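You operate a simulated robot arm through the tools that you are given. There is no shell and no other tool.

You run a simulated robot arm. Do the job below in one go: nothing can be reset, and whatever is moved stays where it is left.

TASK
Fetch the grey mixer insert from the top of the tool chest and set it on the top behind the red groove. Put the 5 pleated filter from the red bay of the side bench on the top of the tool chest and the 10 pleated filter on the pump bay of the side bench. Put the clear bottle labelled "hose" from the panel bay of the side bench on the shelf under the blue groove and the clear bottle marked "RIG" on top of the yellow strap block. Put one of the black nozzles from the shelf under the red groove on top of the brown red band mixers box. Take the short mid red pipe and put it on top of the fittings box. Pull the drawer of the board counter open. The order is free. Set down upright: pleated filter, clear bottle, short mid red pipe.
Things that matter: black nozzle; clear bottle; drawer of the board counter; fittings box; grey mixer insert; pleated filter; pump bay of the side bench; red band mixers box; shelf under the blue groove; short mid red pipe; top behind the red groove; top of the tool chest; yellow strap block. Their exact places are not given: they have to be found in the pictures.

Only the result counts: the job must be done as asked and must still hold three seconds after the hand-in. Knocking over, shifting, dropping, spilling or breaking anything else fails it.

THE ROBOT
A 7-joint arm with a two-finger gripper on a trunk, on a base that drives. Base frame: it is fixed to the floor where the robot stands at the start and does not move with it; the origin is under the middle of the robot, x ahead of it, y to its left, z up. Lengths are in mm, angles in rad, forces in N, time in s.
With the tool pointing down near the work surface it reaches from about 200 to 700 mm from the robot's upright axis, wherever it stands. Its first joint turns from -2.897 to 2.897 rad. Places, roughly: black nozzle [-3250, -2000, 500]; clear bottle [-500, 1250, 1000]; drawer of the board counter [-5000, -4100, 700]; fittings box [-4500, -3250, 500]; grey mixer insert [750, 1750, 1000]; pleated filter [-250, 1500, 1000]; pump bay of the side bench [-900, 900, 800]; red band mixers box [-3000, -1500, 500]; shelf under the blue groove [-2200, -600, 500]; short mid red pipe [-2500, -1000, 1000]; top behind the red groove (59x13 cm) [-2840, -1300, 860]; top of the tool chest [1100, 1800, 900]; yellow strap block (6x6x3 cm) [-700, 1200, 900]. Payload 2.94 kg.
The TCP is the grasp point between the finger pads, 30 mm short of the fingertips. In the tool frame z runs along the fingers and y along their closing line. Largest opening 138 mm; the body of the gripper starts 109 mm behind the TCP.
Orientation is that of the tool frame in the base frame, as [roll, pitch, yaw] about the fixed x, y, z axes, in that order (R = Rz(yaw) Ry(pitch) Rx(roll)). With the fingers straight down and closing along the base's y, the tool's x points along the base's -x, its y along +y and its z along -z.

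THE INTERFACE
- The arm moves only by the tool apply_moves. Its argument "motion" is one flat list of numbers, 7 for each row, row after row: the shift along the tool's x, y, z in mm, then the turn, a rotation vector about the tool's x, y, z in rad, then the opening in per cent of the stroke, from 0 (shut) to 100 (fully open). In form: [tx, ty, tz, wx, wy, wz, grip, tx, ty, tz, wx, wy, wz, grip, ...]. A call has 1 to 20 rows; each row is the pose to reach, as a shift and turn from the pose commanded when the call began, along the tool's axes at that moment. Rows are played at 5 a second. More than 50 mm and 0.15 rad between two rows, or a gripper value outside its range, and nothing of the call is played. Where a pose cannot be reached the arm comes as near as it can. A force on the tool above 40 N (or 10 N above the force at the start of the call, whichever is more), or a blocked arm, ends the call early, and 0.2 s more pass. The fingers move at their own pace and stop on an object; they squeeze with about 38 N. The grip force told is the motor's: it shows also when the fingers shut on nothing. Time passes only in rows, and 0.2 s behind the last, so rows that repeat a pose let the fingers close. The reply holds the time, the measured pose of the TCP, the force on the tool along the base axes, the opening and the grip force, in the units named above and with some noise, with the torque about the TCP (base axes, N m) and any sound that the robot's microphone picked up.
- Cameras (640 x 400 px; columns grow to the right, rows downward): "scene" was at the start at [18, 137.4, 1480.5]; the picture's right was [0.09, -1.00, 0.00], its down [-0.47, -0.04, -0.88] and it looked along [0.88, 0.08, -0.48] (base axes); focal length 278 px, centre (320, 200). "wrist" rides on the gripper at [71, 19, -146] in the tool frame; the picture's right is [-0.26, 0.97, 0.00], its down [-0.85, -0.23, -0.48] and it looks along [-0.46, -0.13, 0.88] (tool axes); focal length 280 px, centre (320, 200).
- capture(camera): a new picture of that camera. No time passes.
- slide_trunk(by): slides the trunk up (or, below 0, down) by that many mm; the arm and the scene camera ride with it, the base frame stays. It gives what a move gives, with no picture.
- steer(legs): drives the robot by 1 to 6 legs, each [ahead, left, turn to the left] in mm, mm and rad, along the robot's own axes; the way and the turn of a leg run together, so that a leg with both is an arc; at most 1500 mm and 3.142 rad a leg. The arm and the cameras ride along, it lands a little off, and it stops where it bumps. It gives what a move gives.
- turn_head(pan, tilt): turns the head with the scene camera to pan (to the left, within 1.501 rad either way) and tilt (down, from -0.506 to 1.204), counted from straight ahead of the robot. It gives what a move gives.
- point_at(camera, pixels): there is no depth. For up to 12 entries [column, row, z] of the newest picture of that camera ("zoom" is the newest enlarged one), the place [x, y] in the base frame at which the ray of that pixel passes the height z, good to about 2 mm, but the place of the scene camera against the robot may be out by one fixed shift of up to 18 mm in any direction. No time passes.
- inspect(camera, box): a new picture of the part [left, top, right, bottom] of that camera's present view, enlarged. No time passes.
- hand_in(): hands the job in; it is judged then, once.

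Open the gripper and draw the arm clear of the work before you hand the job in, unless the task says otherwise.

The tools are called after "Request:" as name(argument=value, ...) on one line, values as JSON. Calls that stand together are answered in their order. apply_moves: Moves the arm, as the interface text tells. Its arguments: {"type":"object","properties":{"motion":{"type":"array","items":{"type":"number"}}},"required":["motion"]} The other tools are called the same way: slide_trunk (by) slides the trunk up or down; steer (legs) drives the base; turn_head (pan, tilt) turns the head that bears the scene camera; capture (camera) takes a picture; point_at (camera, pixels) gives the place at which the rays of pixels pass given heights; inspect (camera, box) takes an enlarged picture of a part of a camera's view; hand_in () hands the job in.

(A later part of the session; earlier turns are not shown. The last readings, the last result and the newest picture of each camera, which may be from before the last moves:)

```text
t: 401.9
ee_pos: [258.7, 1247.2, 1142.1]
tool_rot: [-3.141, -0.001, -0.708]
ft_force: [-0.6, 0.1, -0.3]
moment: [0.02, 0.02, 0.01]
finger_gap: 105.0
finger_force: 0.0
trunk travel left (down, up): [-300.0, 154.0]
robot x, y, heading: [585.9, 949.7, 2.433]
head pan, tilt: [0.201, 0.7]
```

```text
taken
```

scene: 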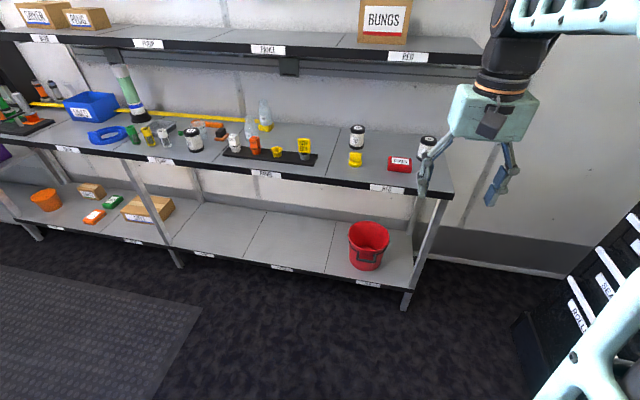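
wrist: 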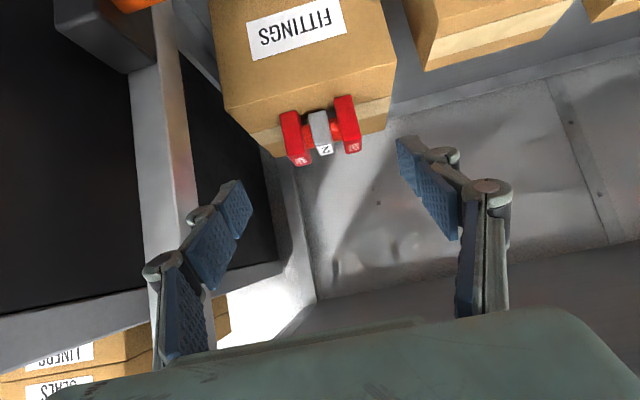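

RIG stands on its block. I drive 395 mm ahead towards the bench for filter 5.

Request:
steer(legs=[[0, 0, -0.02], [390, 0, 0]])

Request:
capture(camera="wrist")

```text
t: 404.7
ee_pos: [-25.0, 1517.0, 1140.5]
tool_rot: [-3.141, -0.002, -0.735]
ft_force: [0.0, -0.6, 0.2]
moment: [-0.02, -0.01, 0.01]
finger_gap: 105.2
finger_force: 0.2
trunk travel left (down, up): [-300.0, 154.0]
robot x, y, heading: [294.5, 1212.5, 2.407]
head pan, tilt: [0.201, 0.7]
```

```text
taken
```

wrist: 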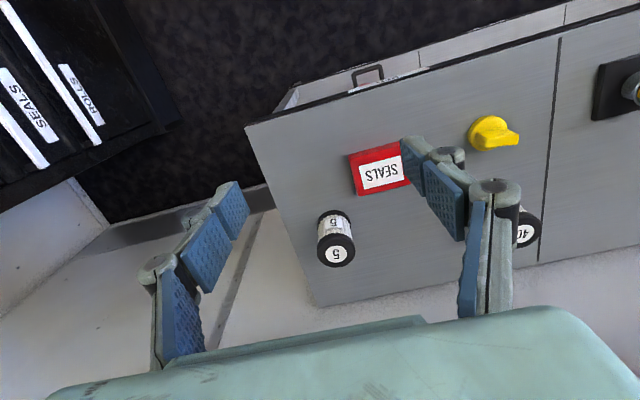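

Filter 5 is at wrist (336,252). I get its top position at z=938.

Request:
point_at(camera="wrist", pixels=[[336, 252, 938], [336, 252, 930], [334, 211, 855], [380, 170, 880]])

```text
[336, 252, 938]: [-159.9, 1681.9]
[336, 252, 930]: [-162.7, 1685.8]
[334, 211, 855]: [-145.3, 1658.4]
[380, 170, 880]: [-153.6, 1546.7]
```

Filter 5 centre ≈(-161,1684). I tilt to 45° and go to the pre-grasp point 150 mm short of it.

Request:
apply_moves(motion=[-17.9, -5.4, 22.6, 0, -0.131, 0, 76, -35.7, -10.8, 45.2, 0, -0.262, 0, 76, -53.6, -16.2, 67.8, 0, -0.393, 0, 76, -71.5, -21.6, 90.3, 0, -0.525, 0, 76, -89.3, -27, 112.9, 0, -0.656, 0, 76, -107.2, -32.4, 135.5, 0, -0.787, 0, 76, -107.2, -32.4, 135.5, 0, -0.787, 0, 76])

Request:
capture(camera="wrist")

```text
t: 406.3
ee_pos: [-84.7, 1606.8, 1012.7]
tool_rot: [3.125, 0.767, -0.732]
ft_force: [0.2, 0.8, 0.6]
moment: [0.0, 0.02, 0.01]
finger_gap: 105.2
finger_force: 0.0
out of reach, approached as far as the arm can: row 6, 7
trunk travel left (down, up): [-300.0, 154.0]
robot x, y, heading: [289.7, 1210.3, 2.407]
head pan, tilt: [0.201, 0.7]
```

```text
taken
```

wrist: 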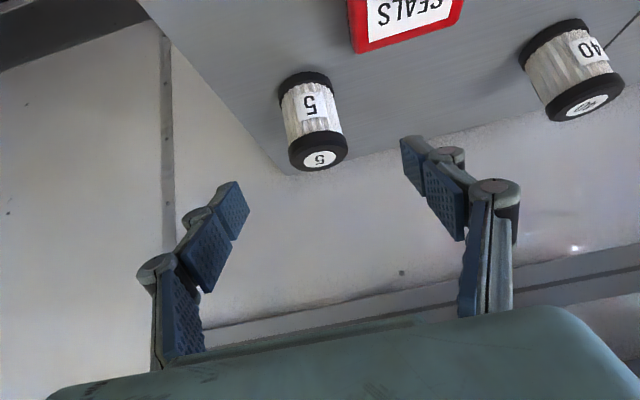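

Slightly short of the tilt here (too near), but the grasp pose further out is in reach. I advance 150 mm along the commanded line.

Request:
apply_moves(motion=[0, 0, 38, 0, 0, 0, 76, 0, 0, 76, 0, 0, 0, 76, 0, 0, 114, 0, 0, 0, 76, 0, 0, 150, 0, 0, 0, 76, 0, 0, 150, 0, 0, 0, 76])

Request:
capture(camera="wrist")

```text
t: 407.5
ee_pos: [-165.7, 1677.1, 903.7]
tool_rot: [-3.14, 0.785, -0.733]
ft_force: [-0.3, 0.1, 0.1]
moment: [-0.01, -0.01, 0.02]
finger_gap: 104.8
finger_force: 0.1
trunk travel left (down, up): [-300.0, 154.0]
robot x, y, heading: [295.8, 1213.3, 2.406]
head pan, tilt: [0.201, 0.7]
```

```text
taken
```

wrist: 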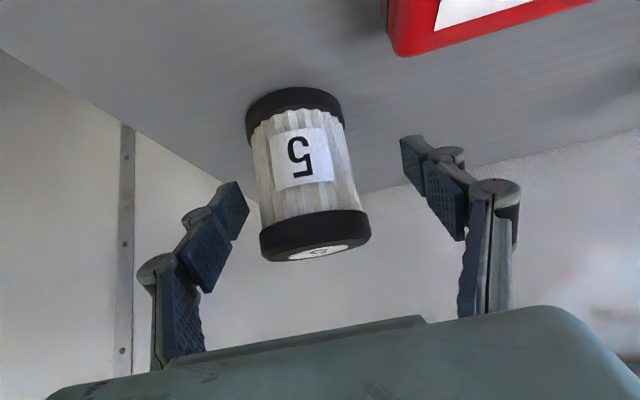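

The filter sits a little to the left (col 307). I correct by (2.2,-7.9,4.4) mm in tool axes and close.

Request:
apply_moves(motion=[2.2, -7.9, 4.4, 0, 0, 0, 76, 2.2, -7.9, 4.4, 0, 0, 0, 76, 2.2, -7.9, 4.4, 0, 0, 0, 45, 2.2, -7.9, 4.4, 0, 0, 0, 20, 2.2, -7.9, 4.4, 0, 0, 0, 0, 2.2, -7.9, 4.4, 0, 0, 0, 0])

Request:
capture(camera="wrist")

```text
t: 408.9
ee_pos: [-160.3, 1684.0, 900.7]
tool_rot: [-3.141, 0.784, -0.734]
ft_force: [0.6, -1.1, 0.6]
moment: [-0.08, 0.04, 0.02]
finger_gap: 59.0
finger_force: 37.7
trunk travel left (down, up): [-300.0, 154.0]
robot x, y, heading: [298.3, 1215.7, 2.405]
head pan, tilt: [0.201, 0.7]
```

```text
taken
```

wrist: 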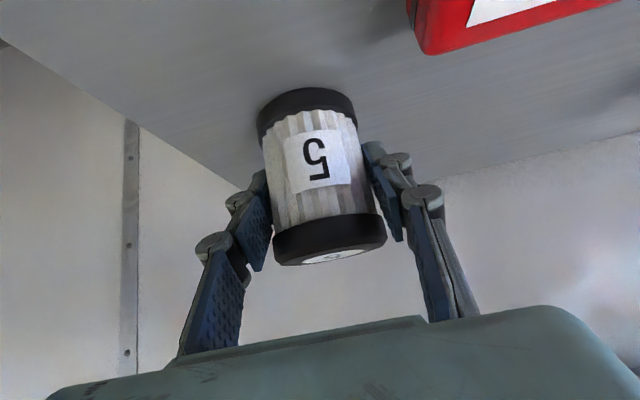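

Gripped at 59 mm. I lift and draw it back while turning the tool upright.

Request:
apply_moves(motion=[-14.1, 0, -14.1, 0, 0, 0, 0, -3.5, 0, -46, 0, 0.05, 0, 0, 10.6, 0, -81.3, 0, 0.12, 0, 0, 17.7, 0, -123.7, 0, 0.22, 0, 0, 17.7, 0, -166.1, 0, 0.33, 0, 0, 14.1, 0, -212.1, 0, 0.45, 0, 0, 7.1, 0, -254.5, 0, 0.57, 0, 0, -3.5, 0, -293.4, 0, 0.69, 0, 0, -17.7, 0, -321.7, 0, 0.785, 0, 0, -17.7, 0, -321.7, 0, 0.785, 0, 0])

Request:
capture(camera="wrist")

```text
t: 411.1
ee_pos: [-0.6, 1540.7, 1140.9]
tool_rot: [-3.139, 0.0, -0.736]
ft_force: [-0.3, 0.1, -0.6]
moment: [0.03, 0.02, -0.02]
finger_gap: 59.1
finger_force: 38.4
trunk travel left (down, up): [-300.0, 154.0]
robot x, y, heading: [295.3, 1213.7, 2.409]
head pan, tilt: [0.201, 0.7]
```

```text
taken
```

wrist: 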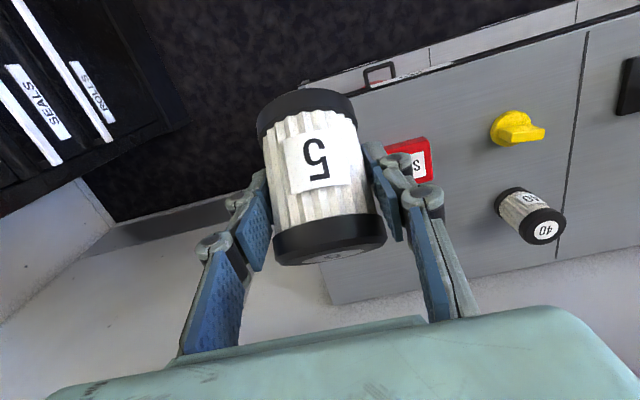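

Filter 5 is held. I back off 60 mm and turn right by 1.567 rad to face the tool chest.

Request:
steer(legs=[[-60, 0, 0], [0, 0, -1.567]])

Request:
turn_head(pan=0.0, tilt=0.55)

Request:
capture(camera="scene")

```text
t: 415.9
ee_pos: [664.4, 1466.3, 1141.8]
tool_rot: [3.141, -0.001, -2.305]
ft_force: [0.3, -0.5, -0.9]
moment: [0.02, 0.0, 0.03]
finger_gap: 58.8
finger_force: 38.5
trunk travel left (down, up): [-300.0, 154.0]
robot x, y, heading: [337.5, 1172.9, 0.835]
head pan, tilt: [0.201, 0.7]
```

```text
t: 416.7
ee_pos: [665.7, 1468.2, 1141.0]
tool_rot: [3.142, 0.0, -2.303]
ft_force: [-0.1, -0.5, -1.4]
moment: [0.0, -0.02, 0.02]
finger_gap: 58.9
finger_force: 37.9
trunk travel left (down, up): [-300.0, 154.0]
robot x, y, heading: [334.3, 1170.4, 0.839]
head pan, tilt: [0.0, 0.55]
```

```text
taken
```

scene: 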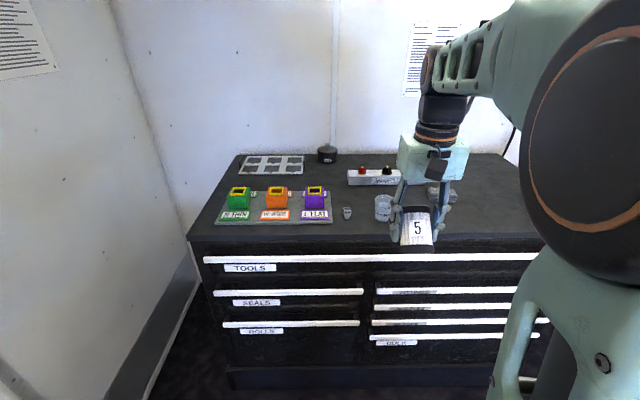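

The chest is before me: insert at (348,213), cup (383,207), mats with nozzles on the left. I zoom in to find a free spot and see the insert.

Request:
inspect(camera="scene", box=[200, 130, 440, 280])

Request:
inspect(camera="scene", box=[320, 190, 400, 240])

Request:
point_at(camera="scene", pixels=[[348, 219, 900], [383, 219, 900], [190, 241, 900], [540, 236, 900], [330, 222, 900], [245, 158, 900], [400, 245, 900], [376, 184, 900]])

Request:
capture(camera="wrist")

```text
2.67 times, centred on (320, 205) of scene
```

zoom: 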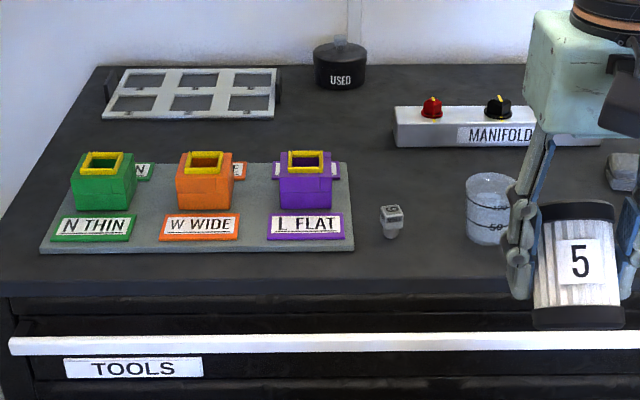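

```text
8.00 times, centred on (360, 215) of scene
```

zoom: 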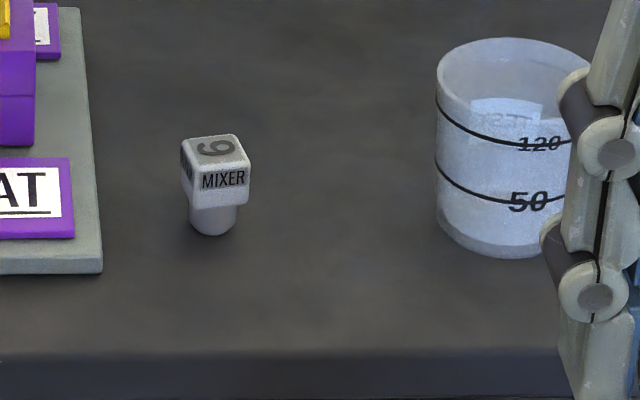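

```text
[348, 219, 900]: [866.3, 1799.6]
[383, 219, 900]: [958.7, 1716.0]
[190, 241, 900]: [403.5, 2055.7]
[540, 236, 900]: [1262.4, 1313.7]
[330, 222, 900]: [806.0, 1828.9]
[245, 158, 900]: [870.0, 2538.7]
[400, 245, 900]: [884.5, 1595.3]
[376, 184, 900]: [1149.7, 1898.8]
```

```text
taken
```

wrist: 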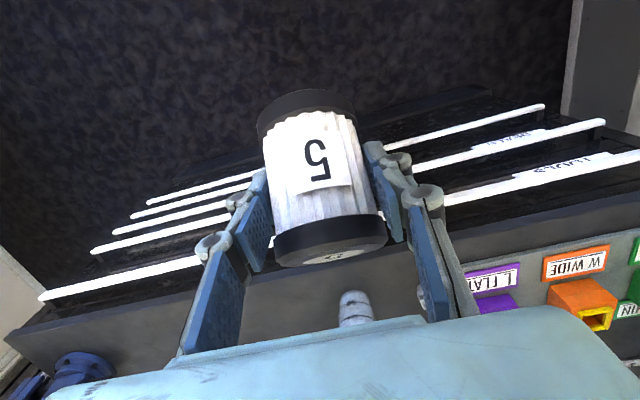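

The grey insert is the small "MIXER 6" part. I move 100 mm ahead and 170 mm right to see the free strip right of the cup.

Request:
steer(legs=[[100, -170, 0]])

Request:
turn_head(pan=0.0, tilt=0.65)

Request:
capture(camera="scene")

Request:
capture(camera="wrist")

```text
t: 418.8
ee_pos: [861.1, 1421.3, 1141.4]
tool_rot: [3.142, -0.001, -2.311]
ft_force: [-0.1, -0.6, -0.4]
moment: [0.01, -0.02, 0.03]
finger_gap: 58.8
finger_force: 38.5
trunk travel left (down, up): [-300.0, 154.0]
robot x, y, heading: [529.7, 1131.8, 0.829]
head pan, tilt: [0.0, 0.55]
```

```text
t: 419.5
ee_pos: [860.8, 1421.5, 1140.7]
tool_rot: [-3.141, -0.001, -2.309]
ft_force: [0.2, 0.2, -1.2]
moment: [0.06, 0.01, 0.01]
finger_gap: 58.7
finger_force: 37.9
trunk travel left (down, up): [-300.0, 154.0]
robot x, y, heading: [535.5, 1133.9, 0.829]
head pan, tilt: [0.0, 0.649]
```

```text
taken
```

scene: 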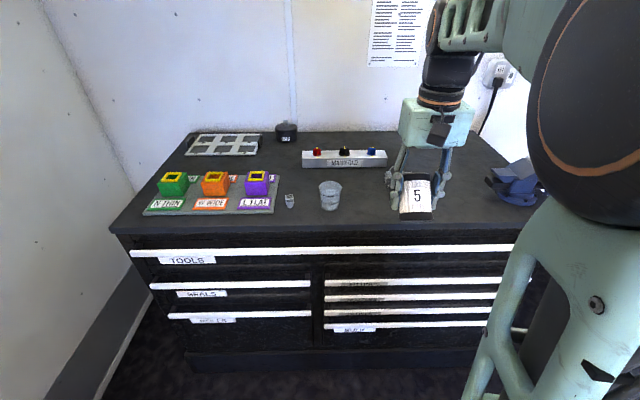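

```text
taken
```

wrist: 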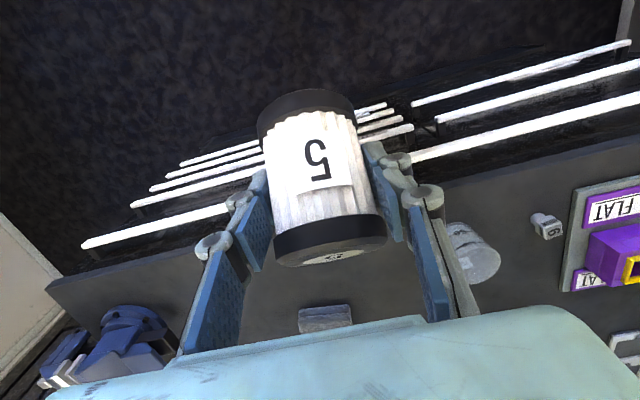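

Wrist view: cup at (472,255), insert (545,225), cloth (325,318), vise lower left. I measure the free area, taking z=900 and 930 to check the chest height.

Request:
point_at(camera="wrist", pixels=[[537, 214, 880], [537, 214, 900], [537, 214, 920], [300, 312, 900], [352, 307, 900], [455, 224, 900], [47, 287, 900], [500, 262, 900], [190, 345, 900], [420, 203, 900]])

Request:
point_at(camera="scene", pixels=[[290, 208, 880], [290, 208, 900], [290, 208, 920], [330, 210, 900], [112, 232, 900], [520, 232, 900], [320, 228, 900], [530, 205, 900]])

Request:
inspect(camera="wrist", box=[400, 160, 640, 310])

Request:
inspect(camera="scene", box=[260, 150, 420, 250])

```text
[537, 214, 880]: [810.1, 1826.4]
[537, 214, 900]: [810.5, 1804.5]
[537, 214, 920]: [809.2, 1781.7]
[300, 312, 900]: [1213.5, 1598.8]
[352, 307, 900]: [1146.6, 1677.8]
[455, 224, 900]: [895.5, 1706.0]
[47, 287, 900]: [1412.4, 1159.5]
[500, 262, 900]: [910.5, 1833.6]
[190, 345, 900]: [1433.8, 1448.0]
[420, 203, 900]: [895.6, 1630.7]
```

```text
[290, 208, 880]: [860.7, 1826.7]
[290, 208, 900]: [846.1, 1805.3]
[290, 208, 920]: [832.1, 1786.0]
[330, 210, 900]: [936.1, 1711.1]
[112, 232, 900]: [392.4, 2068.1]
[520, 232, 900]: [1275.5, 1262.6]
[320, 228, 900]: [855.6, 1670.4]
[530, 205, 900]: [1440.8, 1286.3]
```

```text
2.67 times, centred on (520, 235) of wrist
```

zoom: 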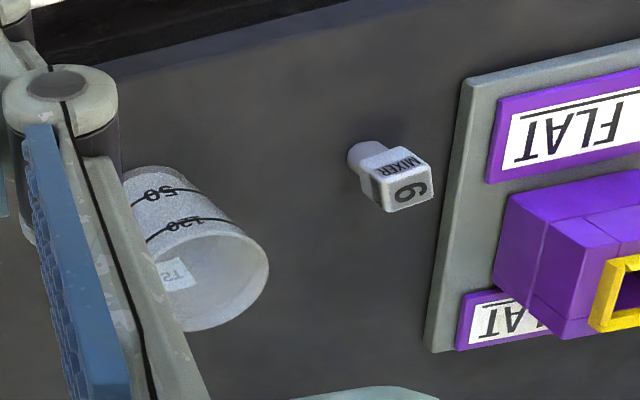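

```text
4.00 times, centred on (340, 200) of scene
```

zoom: 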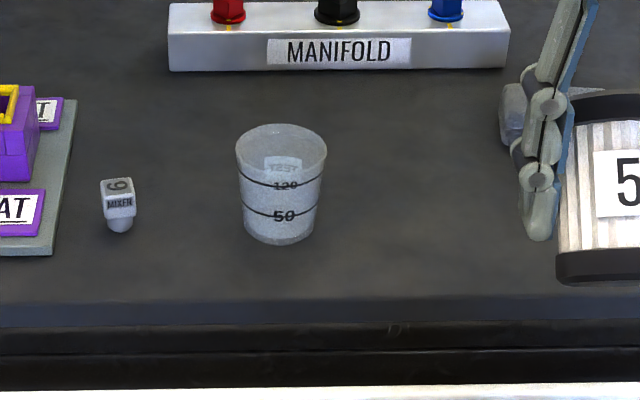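

Both cameras agree when the chest top is z≈950, so the insert stands near (810,1752) and the front strip right of the cup is free. I move filter 5 to 60 mm above (1000,1567) with 45° tilt.

Request:
apply_moves(motion=[-33.6, -0.8, 14.1, 0, -0.131, 0, 0, -67.2, -1.7, 28.2, 0, -0.262, 0, 0, -100.8, -2.5, 42.4, 0, -0.393, 0, 0, -134.4, -3.3, 56.5, 0, -0.523, 0, 0, -168, -4.2, 70.6, 0, -0.654, 0, 0, -201.6, -5, 84.7, 0, -0.785, 0, 0, -201.6, -5, 84.7, 0, -0.785, 0, 0])

Request:
capture(camera="wrist")

Request:
capture(camera="scene")

```text
t: 421.1
ee_pos: [1001.7, 1566.7, 1056.0]
tool_rot: [-3.14, 0.783, -2.309]
ft_force: [0.4, 0.1, -1.7]
moment: [0.0, -0.04, -0.03]
finger_gap: 59.0
finger_force: 37.4
trunk travel left (down, up): [-300.0, 154.0]
robot x, y, heading: [534.7, 1125.3, 0.835]
head pan, tilt: [0.0, 0.649]
```

```text
taken
```

wrist: 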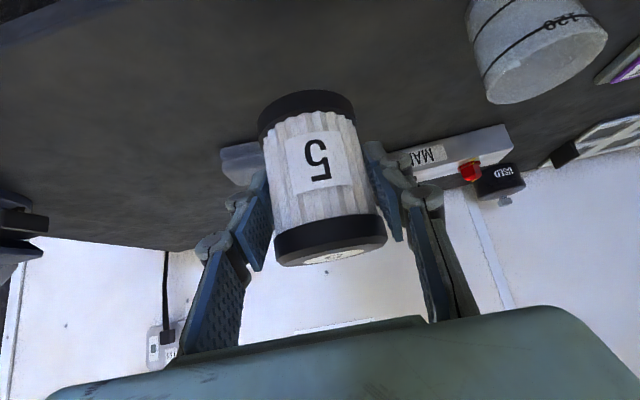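

```text
taken
```

scene: 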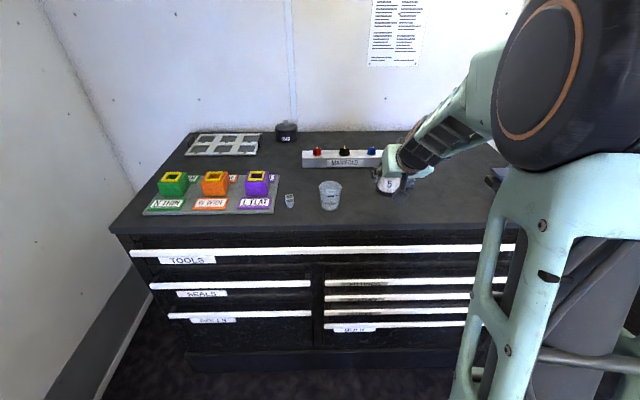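

Below the filter the chest top is free. I lower 40 mm, then in small steps.

Request:
apply_moves(motion=[14, 0, 14, 0, 0, 0, 0, 28.3, 0, 28.3, 0, 0, 0, 0, 32, 0, 32, 0, 0, 0, 0, 32, 0, 32, 0, 0, 0, 0])

Request:
apply_moves(motion=[1.8, 0, 1.8, 0, 0, 0, 0, 3.6, 0, 3.6, 0, 0, 0, 0, 3.6, 0, 3.6, 0, 0, 0, 0])

Request:
capture(camera="wrist")

```text
t: 422.1
ee_pos: [1001.2, 1567.7, 1010.2]
tool_rot: [-3.14, 0.785, -2.309]
ft_force: [0.3, -0.5, -0.9]
moment: [0.0, -0.01, 0.01]
finger_gap: 59.1
finger_force: 37.8
trunk travel left (down, up): [-300.0, 154.0]
robot x, y, heading: [531.0, 1132.0, 0.831]
head pan, tilt: [0.0, 0.649]
```

```text
t: 422.9
ee_pos: [999.3, 1567.2, 1005.6]
tool_rot: [-3.139, 0.785, -2.31]
ft_force: [0.1, -0.2, -0.9]
moment: [-0.04, 0.02, -0.01]
finger_gap: 58.6
finger_force: 38.1
trunk travel left (down, up): [-300.0, 154.0]
robot x, y, heading: [533.6, 1127.5, 0.834]
head pan, tilt: [0.0, 0.649]
```

```text
taken
```

wrist: 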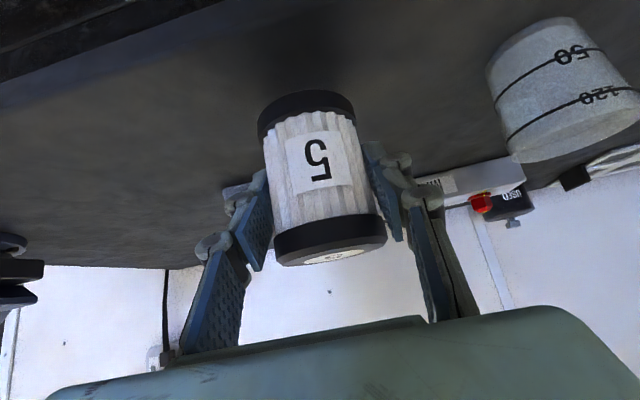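

No contact at 1005. I go on down 5 mm at a time.

Request:
apply_moves(motion=[1.8, 0, 1.8, 0, 0, 0, 0, 3.6, 0, 3.6, 0, 0, 0, 0, 3.6, 0, 3.6, 0, 0, 0, 0])

Request:
apply_moves(motion=[1.5, 0, 1.5, 0, 0, 0, 0, 2.5, 0, 2.5, 0, 0, 0, 0, 2.5, 0, 2.5, 0, 0, 0, 0])

```text
t: 423.7
ee_pos: [999.5, 1567.8, 1001.7]
tool_rot: [-3.14, 0.786, -2.308]
ft_force: [0.4, 0.4, -0.7]
moment: [0.02, -0.02, 0.0]
finger_gap: 58.8
finger_force: 37.7
trunk travel left (down, up): [-300.0, 154.0]
robot x, y, heading: [531.4, 1128.7, 0.83]
head pan, tilt: [0.0, 0.649]
```

```text
t: 424.5
ee_pos: [998.9, 1567.5, 998.4]
tool_rot: [-3.141, 0.786, -2.309]
ft_force: [0.2, -0.9, -0.7]
moment: [0.0, 0.02, -0.01]
finger_gap: 59.0
finger_force: 38.2
trunk travel left (down, up): [-300.0, 154.0]
robot x, y, heading: [529.9, 1129.7, 0.837]
head pan, tilt: [0.0, 0.649]
```

Still free at 998. I continue.

Request:
apply_moves(motion=[1.4, 0, 1.4, 0, 0, 0, 0, 2.8, 0, 2.8, 0, 0, 0, 0, 2.8, 0, 2.8, 0, 0, 0, 0])

Request:
apply_moves(motion=[1.4, 0, 1.4, 0, 0, 0, 0, 2.8, 0, 2.8, 0, 0, 0, 0, 2.8, 0, 2.8, 0, 0, 0, 0])

Request:
capture(camera="wrist")

```text
t: 425.3
ee_pos: [1000.3, 1567.1, 991.5]
tool_rot: [3.141, 0.786, -2.309]
ft_force: [0.0, -1.5, -0.8]
moment: [0.0, -0.02, 0.0]
finger_gap: 58.9
finger_force: 37.6
trunk travel left (down, up): [-300.0, 154.0]
robot x, y, heading: [530.4, 1130.9, 0.829]
head pan, tilt: [0.0, 0.649]
```

```text
t: 426.1
ee_pos: [1000.6, 1566.8, 990.4]
tool_rot: [-3.14, 0.786, -2.31]
ft_force: [-0.2, -0.1, -0.4]
moment: [-0.04, 0.0, 0.01]
finger_gap: 58.8
finger_force: 38.1
trunk travel left (down, up): [-300.0, 154.0]
robot x, y, heading: [528.9, 1128.7, 0.827]
head pan, tilt: [0.0, 0.649]
```

```text
taken
```

wrist: 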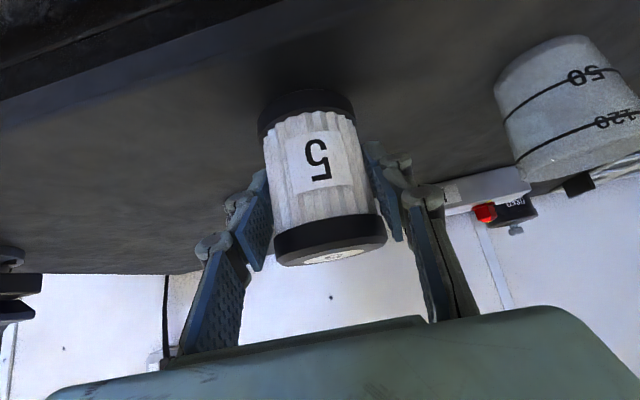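

At 990 still free; the shadow is closing in. I continue down.

Request:
apply_moves(motion=[1.4, 0, 1.4, 0, 0, 0, 0, 2.8, 0, 2.8, 0, 0, 0, 0, 2.8, 0, 2.8, 0, 0, 0, 0])

Request:
apply_moves(motion=[1.4, 0, 1.4, 0, 0, 0, 0, 2.8, 0, 2.8, 0, 0, 0, 0, 2.8, 0, 2.8, 0, 0, 0, 0])

```text
t: 426.9
ee_pos: [1000.0, 1568.9, 986.0]
tool_rot: [-3.14, 0.786, -2.309]
ft_force: [-0.5, -0.4, -1.5]
moment: [-0.02, 0.0, -0.01]
finger_gap: 58.6
finger_force: 37.9
trunk travel left (down, up): [-300.0, 154.0]
robot x, y, heading: [532.6, 1131.6, 0.827]
head pan, tilt: [0.0, 0.649]
```

```text
t: 427.7
ee_pos: [1001.1, 1569.1, 982.2]
tool_rot: [3.141, 0.785, -2.309]
ft_force: [0.1, -0.3, -1.0]
moment: [0.0, 0.01, 0.0]
finger_gap: 58.9
finger_force: 38.7
trunk travel left (down, up): [-300.0, 154.0]
robot x, y, heading: [530.9, 1130.0, 0.83]
head pan, tilt: [0.0, 0.649]
```

Still free at 982. I go on.

Request:
apply_moves(motion=[1.4, 0, 1.4, 0, 0, 0, 0, 2.8, 0, 2.8, 0, 0, 0, 0, 2.8, 0, 2.8, 0, 0, 0, 0])

Request:
apply_moves(motion=[1.4, 0, 1.4, 0, 0, 0, 0, 2.8, 0, 2.8, 0, 0, 0, 0, 2.8, 0, 2.8, 0, 0, 0, 0])

Request:
apply_moves(motion=[1.4, 0, 1.4, 0, 0, 0, 0, 2.8, 0, 2.8, 0, 0, 0, 0, 2.8, 0, 2.8, 0, 0, 0, 0])

Request:
capture(camera="wrist")

```text
t: 428.5
ee_pos: [1000.5, 1567.1, 981.5]
tool_rot: [-3.139, 0.792, -2.309]
ft_force: [-0.1, -0.5, 10.0]
moment: [0.02, 0.35, -0.01]
finger_gap: 58.9
finger_force: 38.2
trunk travel left (down, up): [-300.0, 154.0]
robot x, y, heading: [529.4, 1129.3, 0.825]
head pan, tilt: [0.0, 0.649]
```

```text
t: 429.3
ee_pos: [1000.5, 1566.7, 979.2]
tool_rot: [-3.139, 0.797, -2.306]
ft_force: [-0.1, 0.0, 31.0]
moment: [0.15, 0.23, 0.15]
finger_gap: 59.1
finger_force: 38.6
trunk travel left (down, up): [-300.0, 154.0]
robot x, y, heading: [529.7, 1131.0, 0.832]
head pan, tilt: [0.0, 0.649]
```

```text
t: 430.1
ee_pos: [1002.1, 1566.2, 976.3]
tool_rot: [-3.138, 0.797, -2.31]
ft_force: [-0.3, -1.0, 31.1]
moment: [0.28, 0.12, 0.13]
finger_gap: 58.7
finger_force: 38.0
trunk travel left (down, up): [-300.0, 154.0]
robot x, y, heading: [533.1, 1128.1, 0.829]
head pan, tilt: [0.0, 0.649]
```

```text
taken
```

wrist: 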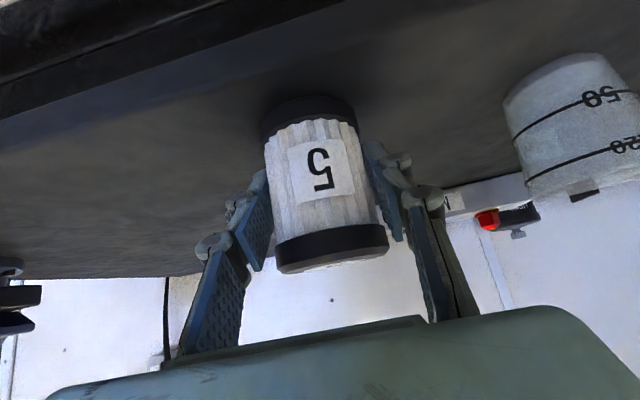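

Contact was at ≈981 (chest top ≈935); I pressed a little too far (31 N). I raise the command by 6 mm to relieve it.

Request:
apply_moves(motion=[-2.1, 0, -2.1, 0, 0, 0, 0, -4.2, 0, -4.2, 0, 0, 0, 0, -4.2, 0, -4.2, 0, 0, 0, 0])

```text
t: 430.9
ee_pos: [1000.7, 1567.8, 976.5]
tool_rot: [-3.14, 0.787, -2.308]
ft_force: [5.1, 7.8, 11.0]
moment: [0.63, -0.49, 0.04]
finger_gap: 58.7
finger_force: 37.6
trunk travel left (down, up): [-300.0, 154.0]
robot x, y, heading: [533.2, 1127.0, 0.829]
head pan, tilt: [0.0, 0.649]
```

Down to 11 N. I raise 2 mm more and then open.

Request:
apply_moves(motion=[-1.4, 0, -1.4, 0, 0, 0, 0, -1.4, 0, -1.4, 0, 0, 0, 0])

Request:
capture(camera="wrist")

```text
t: 431.5
ee_pos: [1000.1, 1566.2, 976.2]
tool_rot: [-3.141, 0.781, -2.308]
ft_force: [2.5, 3.4, 3.9]
moment: [0.26, -0.25, 0.01]
finger_gap: 58.7
finger_force: 38.0
trunk travel left (down, up): [-300.0, 154.0]
robot x, y, heading: [531.7, 1128.0, 0.828]
head pan, tilt: [0.0, 0.649]
```

```text
taken
```

wrist: 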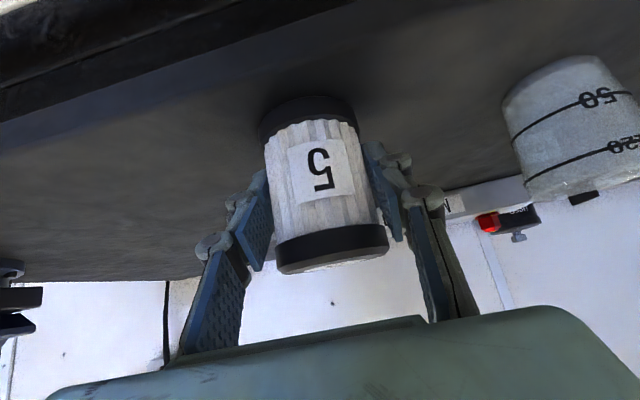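

Force is now about 4 N. I open and withdraw along the fingers.

Request:
apply_moves(motion=[0, 0, 0, 0, 0, 0, 50, 0, 0, 0, 0, 0, 0, 76, 0, 0, 0, 0, 0, 0, 76, 0, 0, 0, 0, 0, 0, 76, 0, 0, -35, 0, 0, 0, 76, 0, 0, -70, 0, 0, 0, 76, 0, 0, -110, 0, 0, 0, 76, 0, 0, -110, 0, 0, 0, 76])

Request:
capture(camera="wrist")

Request:
capture(camera="scene")

```text
t: 433.3
ee_pos: [947.0, 1509.4, 1056.9]
tool_rot: [-3.141, 0.785, -2.306]
ft_force: [-0.8, 0.2, -0.8]
moment: [-0.04, -0.03, -0.05]
finger_gap: 104.8
finger_force: 0.1
trunk travel left (down, up): [-300.0, 154.0]
robot x, y, heading: [530.5, 1132.4, 0.831]
head pan, tilt: [0.0, 0.649]
```

```text
taken
```

wrist: 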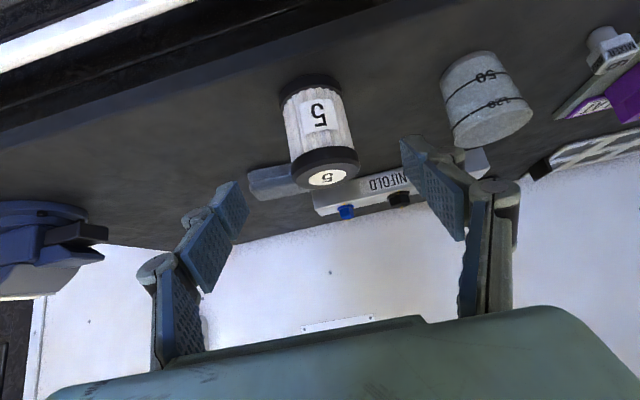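

```text
taken
```

scene: 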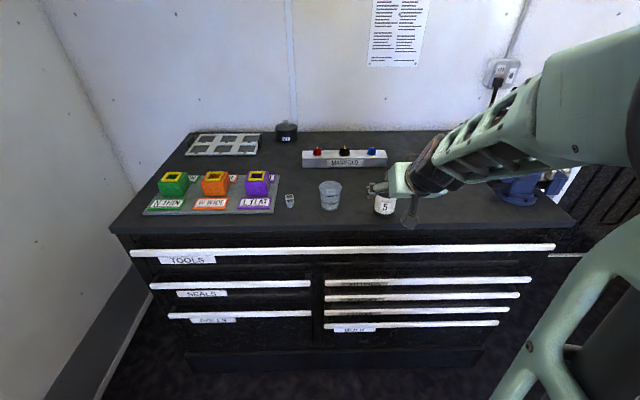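

Filter 5 stands on the chest top. Next the insert: I bring the arm upright and move the robot 200 mm left and 60 mm ahead.

Request:
apply_moves(motion=[4.3, 0, -23.9, 0, 0.131, 0, 76, 8.7, 0, -47.8, 0, 0.262, 0, 76, 13, 0, -71.8, 0, 0.393, 0, 76, 17.3, 0, -95.7, 0, 0.523, 0, 76, 21.7, 0, -119.6, 0, 0.654, 0, 76, 26, 0, -143.5, 0, 0.785, 0, 76, 26, 0, -143.5, 0, 0.785, 0, 76])

Request:
steer(legs=[[0, 200, 0], [70, 0, 0]])

Request:
capture(camera="wrist")

Request:
capture(camera="scene")

```text
t: 434.9
ee_pos: [869.1, 1421.9, 1138.5]
tool_rot: [-3.139, -0.002, -2.31]
ft_force: [-0.2, 0.1, -0.3]
moment: [0.0, 0.02, -0.01]
finger_gap: 105.1
finger_force: 0.0
trunk travel left (down, up): [-300.0, 154.0]
robot x, y, heading: [534.0, 1129.3, 0.832]
head pan, tilt: [0.0, 0.649]
```

```text
t: 437.9
ee_pos: [766.8, 1610.5, 1139.2]
tool_rot: [3.14, 0.0, -2.309]
ft_force: [1.2, 0.2, -0.1]
moment: [0.0, 0.01, -0.03]
finger_gap: 104.9
finger_force: 0.1
trunk travel left (down, up): [-300.0, 154.0]
robot x, y, heading: [427.8, 1317.1, 0.829]
head pan, tilt: [0.0, 0.649]
```

```text
taken
```

wrist: 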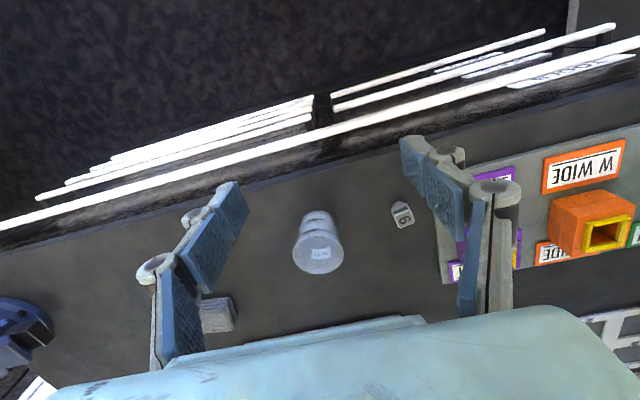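

```text
taken
```

scene: 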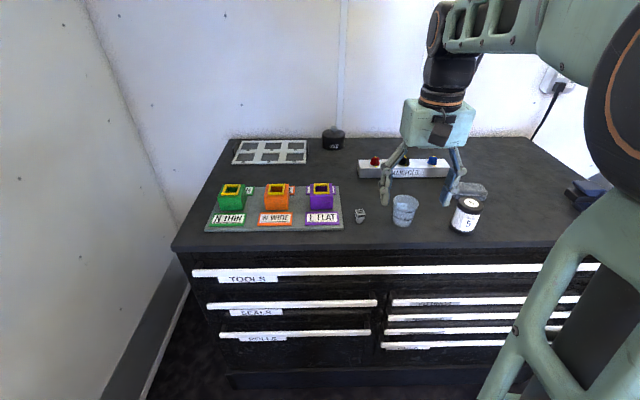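

The insert is at wrist (402,215). I zoom in and measure its base and head.

Request:
inspect(camera="wrist", box=[370, 190, 434, 230])

Request:
inspect(camera="wrist", box=[270, 150, 510, 300])

```text
10.00 times, centred on (402, 210) of wrist
```

zoom: 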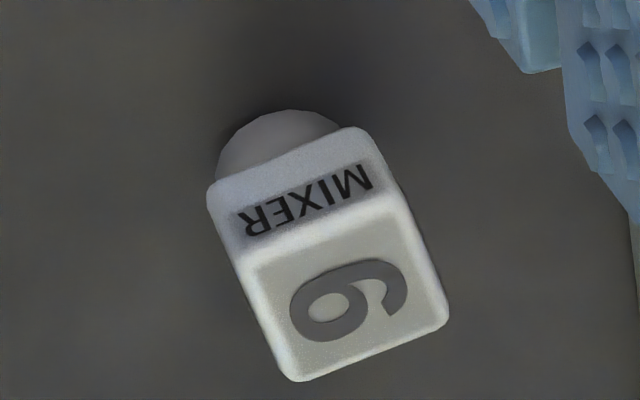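

```text
2.67 times, centred on (390, 225) of wrist
```

zoom: 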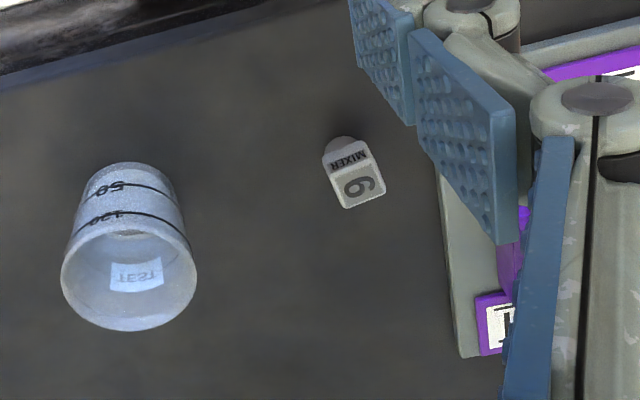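

I cast rays for the insert's stem foot and the top-face corners.

Request:
point_at(camera="wrist", pixels=[[398.5, 200.8, 935], [394, 216.2, 975], [410, 210, 975], [414.7, 222, 975], [399.3, 228, 975], [394, 216.2, 985], [410, 210, 985], [414.7, 222, 985], [399.3, 228, 985], [391, 209.3, 955], [405.5, 202.8, 955]])

Request:
inspect(camera="scene", box=[330, 195, 394, 235])

```text
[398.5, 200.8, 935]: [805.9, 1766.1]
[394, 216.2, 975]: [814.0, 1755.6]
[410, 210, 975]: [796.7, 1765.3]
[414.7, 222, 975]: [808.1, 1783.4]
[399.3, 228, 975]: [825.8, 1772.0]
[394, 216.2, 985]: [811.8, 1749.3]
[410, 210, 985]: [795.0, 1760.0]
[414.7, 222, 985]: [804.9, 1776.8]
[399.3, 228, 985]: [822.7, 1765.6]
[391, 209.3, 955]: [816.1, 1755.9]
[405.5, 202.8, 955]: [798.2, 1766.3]
```

```text
10.00 times, centred on (362, 215) of scene
```

zoom: 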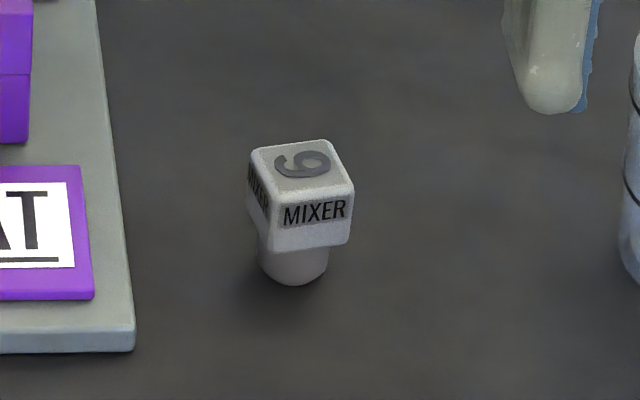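

The insert's head is only ~20 mm wide with top at z≈975, centred (811,1769.5) and turned ~12°. I go above it with the tool vertical, yaw adjusted, opening 33 %.

Request:
apply_moves(motion=[-29.5, 14.9, 21.8, 0, 0, -0.04, 60, -58.9, 29.7, 43.6, 0, 0, -0.08, 45, -88.4, 44.6, 65.4, 0, 0, -0.121, 33, -117.8, 59.4, 87.2, 0, 0, -0.161, 33, -147.3, 74.3, 109, 0, 0, -0.201, 33, -147.3, 74.3, 109, 0, 0, -0.201, 33])

Request:
capture(camera="wrist")

Request:
inspect(camera="wrist", box=[240, 120, 400, 220])

```text
t: 439.3
ee_pos: [810.5, 1767.3, 1029.9]
tool_rot: [-3.138, 0.0, -2.107]
ft_force: [0.4, 0.3, -0.2]
moment: [-0.01, 0.03, 0.01]
finger_gap: 45.7
finger_force: 0.1
trunk travel left (down, up): [-300.0, 154.0]
robot x, y, heading: [432.4, 1314.7, 0.835]
head pan, tilt: [0.0, 0.649]
```

```text
taken
```

wrist: 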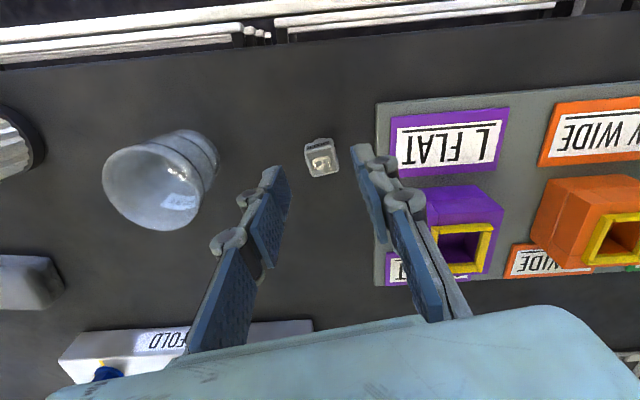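

```text
4.00 times, centred on (320, 170) of wrist
```

zoom: 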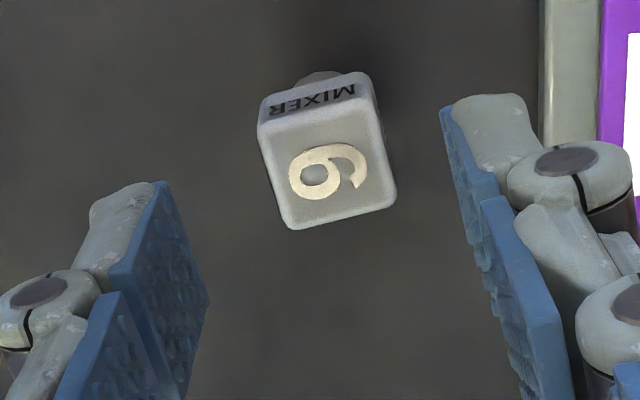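

The head is aligned with the finger closing line. I check its centre from here at z=975.

Request:
point_at(camera="wrist", pixels=[[323, 161, 975], [306.3, 152.5, 975], [334.5, 144.5, 975], [338.8, 170, 975], [312.5, 177, 975], [323, 161, 972]])

```text
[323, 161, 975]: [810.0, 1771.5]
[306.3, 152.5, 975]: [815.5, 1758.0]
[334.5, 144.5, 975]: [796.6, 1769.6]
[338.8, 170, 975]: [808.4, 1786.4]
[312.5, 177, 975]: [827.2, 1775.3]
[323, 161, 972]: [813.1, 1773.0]
```

Centre ≈(811.7,1771). I descend 59 mm to straddle the head (fingertips ≈5 mm above the chest).

Request:
apply_moves(motion=[-2, 0.5, 25, 0, 0, 0, 33, -4, 1, 48, 0, 0, 0, 33, -4, 1, 59, 0, 0, 0, 33, -4, 1, 59, 0, 0, 0, 33])

Request:
capture(camera="wrist")

```text
t: 440.3
ee_pos: [810.8, 1773.7, 970.6]
tool_rot: [-3.141, 0.001, -2.107]
ft_force: [-1.1, -0.2, 0.4]
moment: [-0.04, 0.01, -0.02]
finger_gap: 45.6
finger_force: 0.1
trunk travel left (down, up): [-300.0, 154.0]
robot x, y, heading: [429.5, 1312.2, 0.834]
head pan, tilt: [0.0, 0.649]
```

```text
taken
```

wrist: 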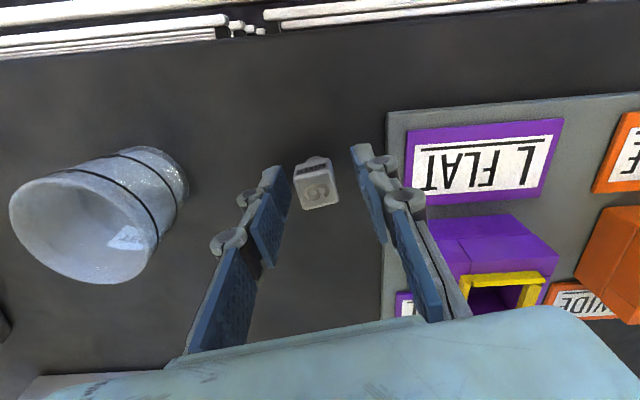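

The insert's head (317,185) lies between the fingers. I close slowly.

Request:
apply_moves(motion=[0, 0, 0, 0, 0, 0, 25, 0, 0, 0, 0, 0, 0, 18, 0, 0, 0, 0, 0, 0, 10, 0, 0, 0, 0, 0, 0, 0, 0, 0, 0, 0, 0, 0, 0])

Request:
capture(camera="wrist")

```text
t: 441.5
ee_pos: [811.3, 1773.4, 970.5]
tool_rot: [-3.141, -0.003, -2.109]
ft_force: [0.4, 0.3, 0.5]
moment: [0.02, -0.02, 0.0]
finger_gap: 22.4
finger_force: 37.9
trunk travel left (down, up): [-300.0, 154.0]
robot x, y, heading: [430.6, 1317.0, 0.829]
head pan, tilt: [0.0, 0.649]
```

```text
taken
```

wrist: 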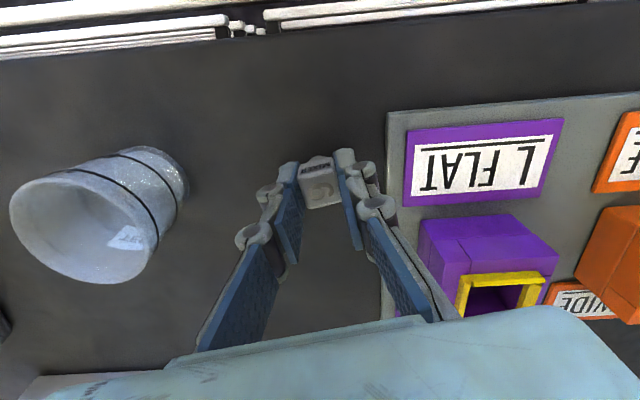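

The insert is gripped (22.4 mm). I lift it 165 mm and draw back to the carrying pose.

Request:
apply_moves(motion=[0, 0, -40, 0, 0, 0, 0, 0, 0, -85, 0, 0, 0, 0, 0, 0, -130, 0, 0, 0, 0, 0, 0, -165, 0, 0, 0, 0, 37, 7.5, -168, 0, 0, 0.05, 0, 74, 15, -168, 0, 0, 0.1, 0, 110, 22, -168, 0, 0, 0.15, 0, 147, 30, -168, 0, 0, 0.2, 0, 147, 30, -168, 0, 0, 0.2, 0])

Request:
capture(camera="wrist")

Request:
capture(camera="scene")

```text
t: 443.5
ee_pos: [711.3, 1663.0, 1139.4]
tool_rot: [-3.141, -0.001, -2.31]
ft_force: [-0.3, 0.4, -0.9]
moment: [0.0, -0.05, -0.01]
finger_gap: 22.6
finger_force: 37.5
trunk travel left (down, up): [-300.0, 154.0]
robot x, y, heading: [431.8, 1314.4, 0.83]
head pan, tilt: [0.0, 0.649]
```

```text
taken
```

wrist: 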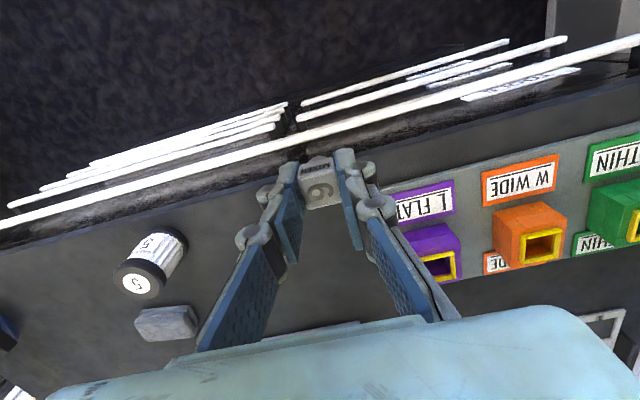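

```text
taken
```

scene: 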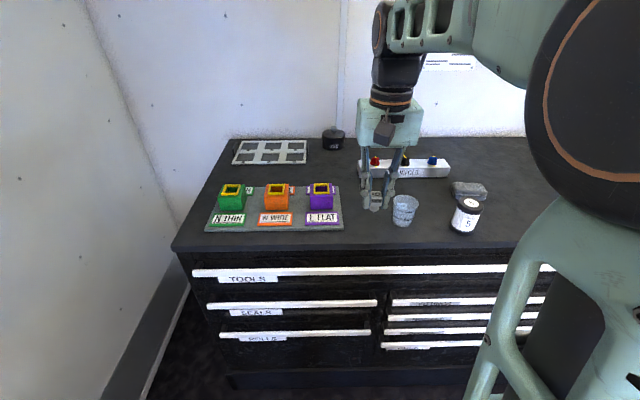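

I drive backward along the aisle to the red groove (4.1 m), keeping clear of the bench, then turn left to face it.

Request:
steer(legs=[[-200, 0, 0], [0, -230, 0.01], [-1400, 0, 0], [-1400, 0, 0]])

```text
t: 460.6
ee_pos: [-1167.8, -726.3, 1139.1]
tool_rot: [3.141, 0.0, -2.328]
ft_force: [0.1, -0.3, -0.4]
moment: [0.0, 0.02, 0.0]
finger_gap: 22.7
finger_force: 38.1
trunk travel left (down, up): [-300.0, 154.0]
robot x, y, heading: [-1454.6, -1066.0, 0.808]
head pan, tilt: [0.0, 0.649]
```

I turn left to face the bench and shift 1060 mm left.

Request:
steer(legs=[[0, 0, 1.603], [0, 1060, 0]])

Request:
turn_head(pan=0.1, tilt=0.6)

Request:
capture(camera="scene")

Request:
capture(camera="wrist")

```text
t: 474.2
ee_pos: [-2530.5, -1574.8, 1138.8]
tool_rot: [3.141, 0.0, -0.749]
ft_force: [0.4, 0.5, -0.8]
moment: [0.01, -0.01, -0.03]
finger_gap: 22.4
finger_force: 38.0
trunk travel left (down, up): [-300.0, 154.0]
robot x, y, heading: [-2187.3, -1859.5, 2.391]
head pan, tilt: [0.0, 0.649]
```

```text
t: 474.9
ee_pos: [-2529.6, -1572.9, 1138.6]
tool_rot: [3.141, -0.001, -0.747]
ft_force: [0.1, 0.4, -0.1]
moment: [0.01, 0.02, -0.03]
finger_gap: 22.4
finger_force: 37.6
trunk travel left (down, up): [-300.0, 154.0]
robot x, y, heading: [-2186.2, -1857.5, 2.389]
head pan, tilt: [0.099, 0.6]
```

```text
taken
```

scene: 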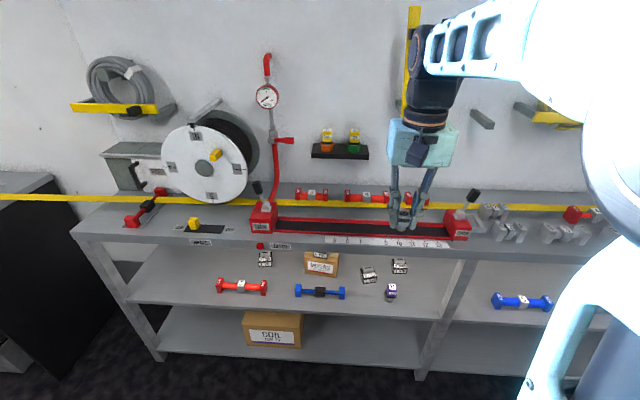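

```text
taken
```

wrist: 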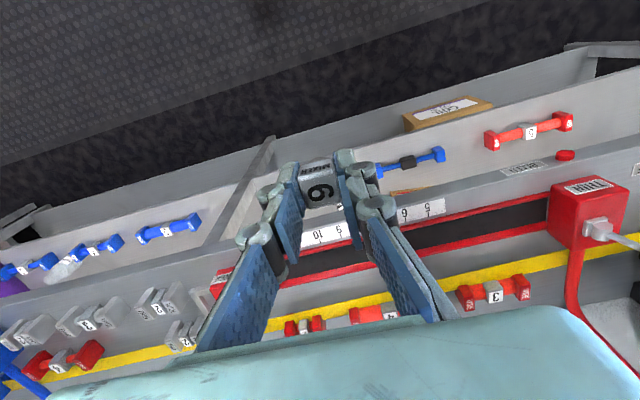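

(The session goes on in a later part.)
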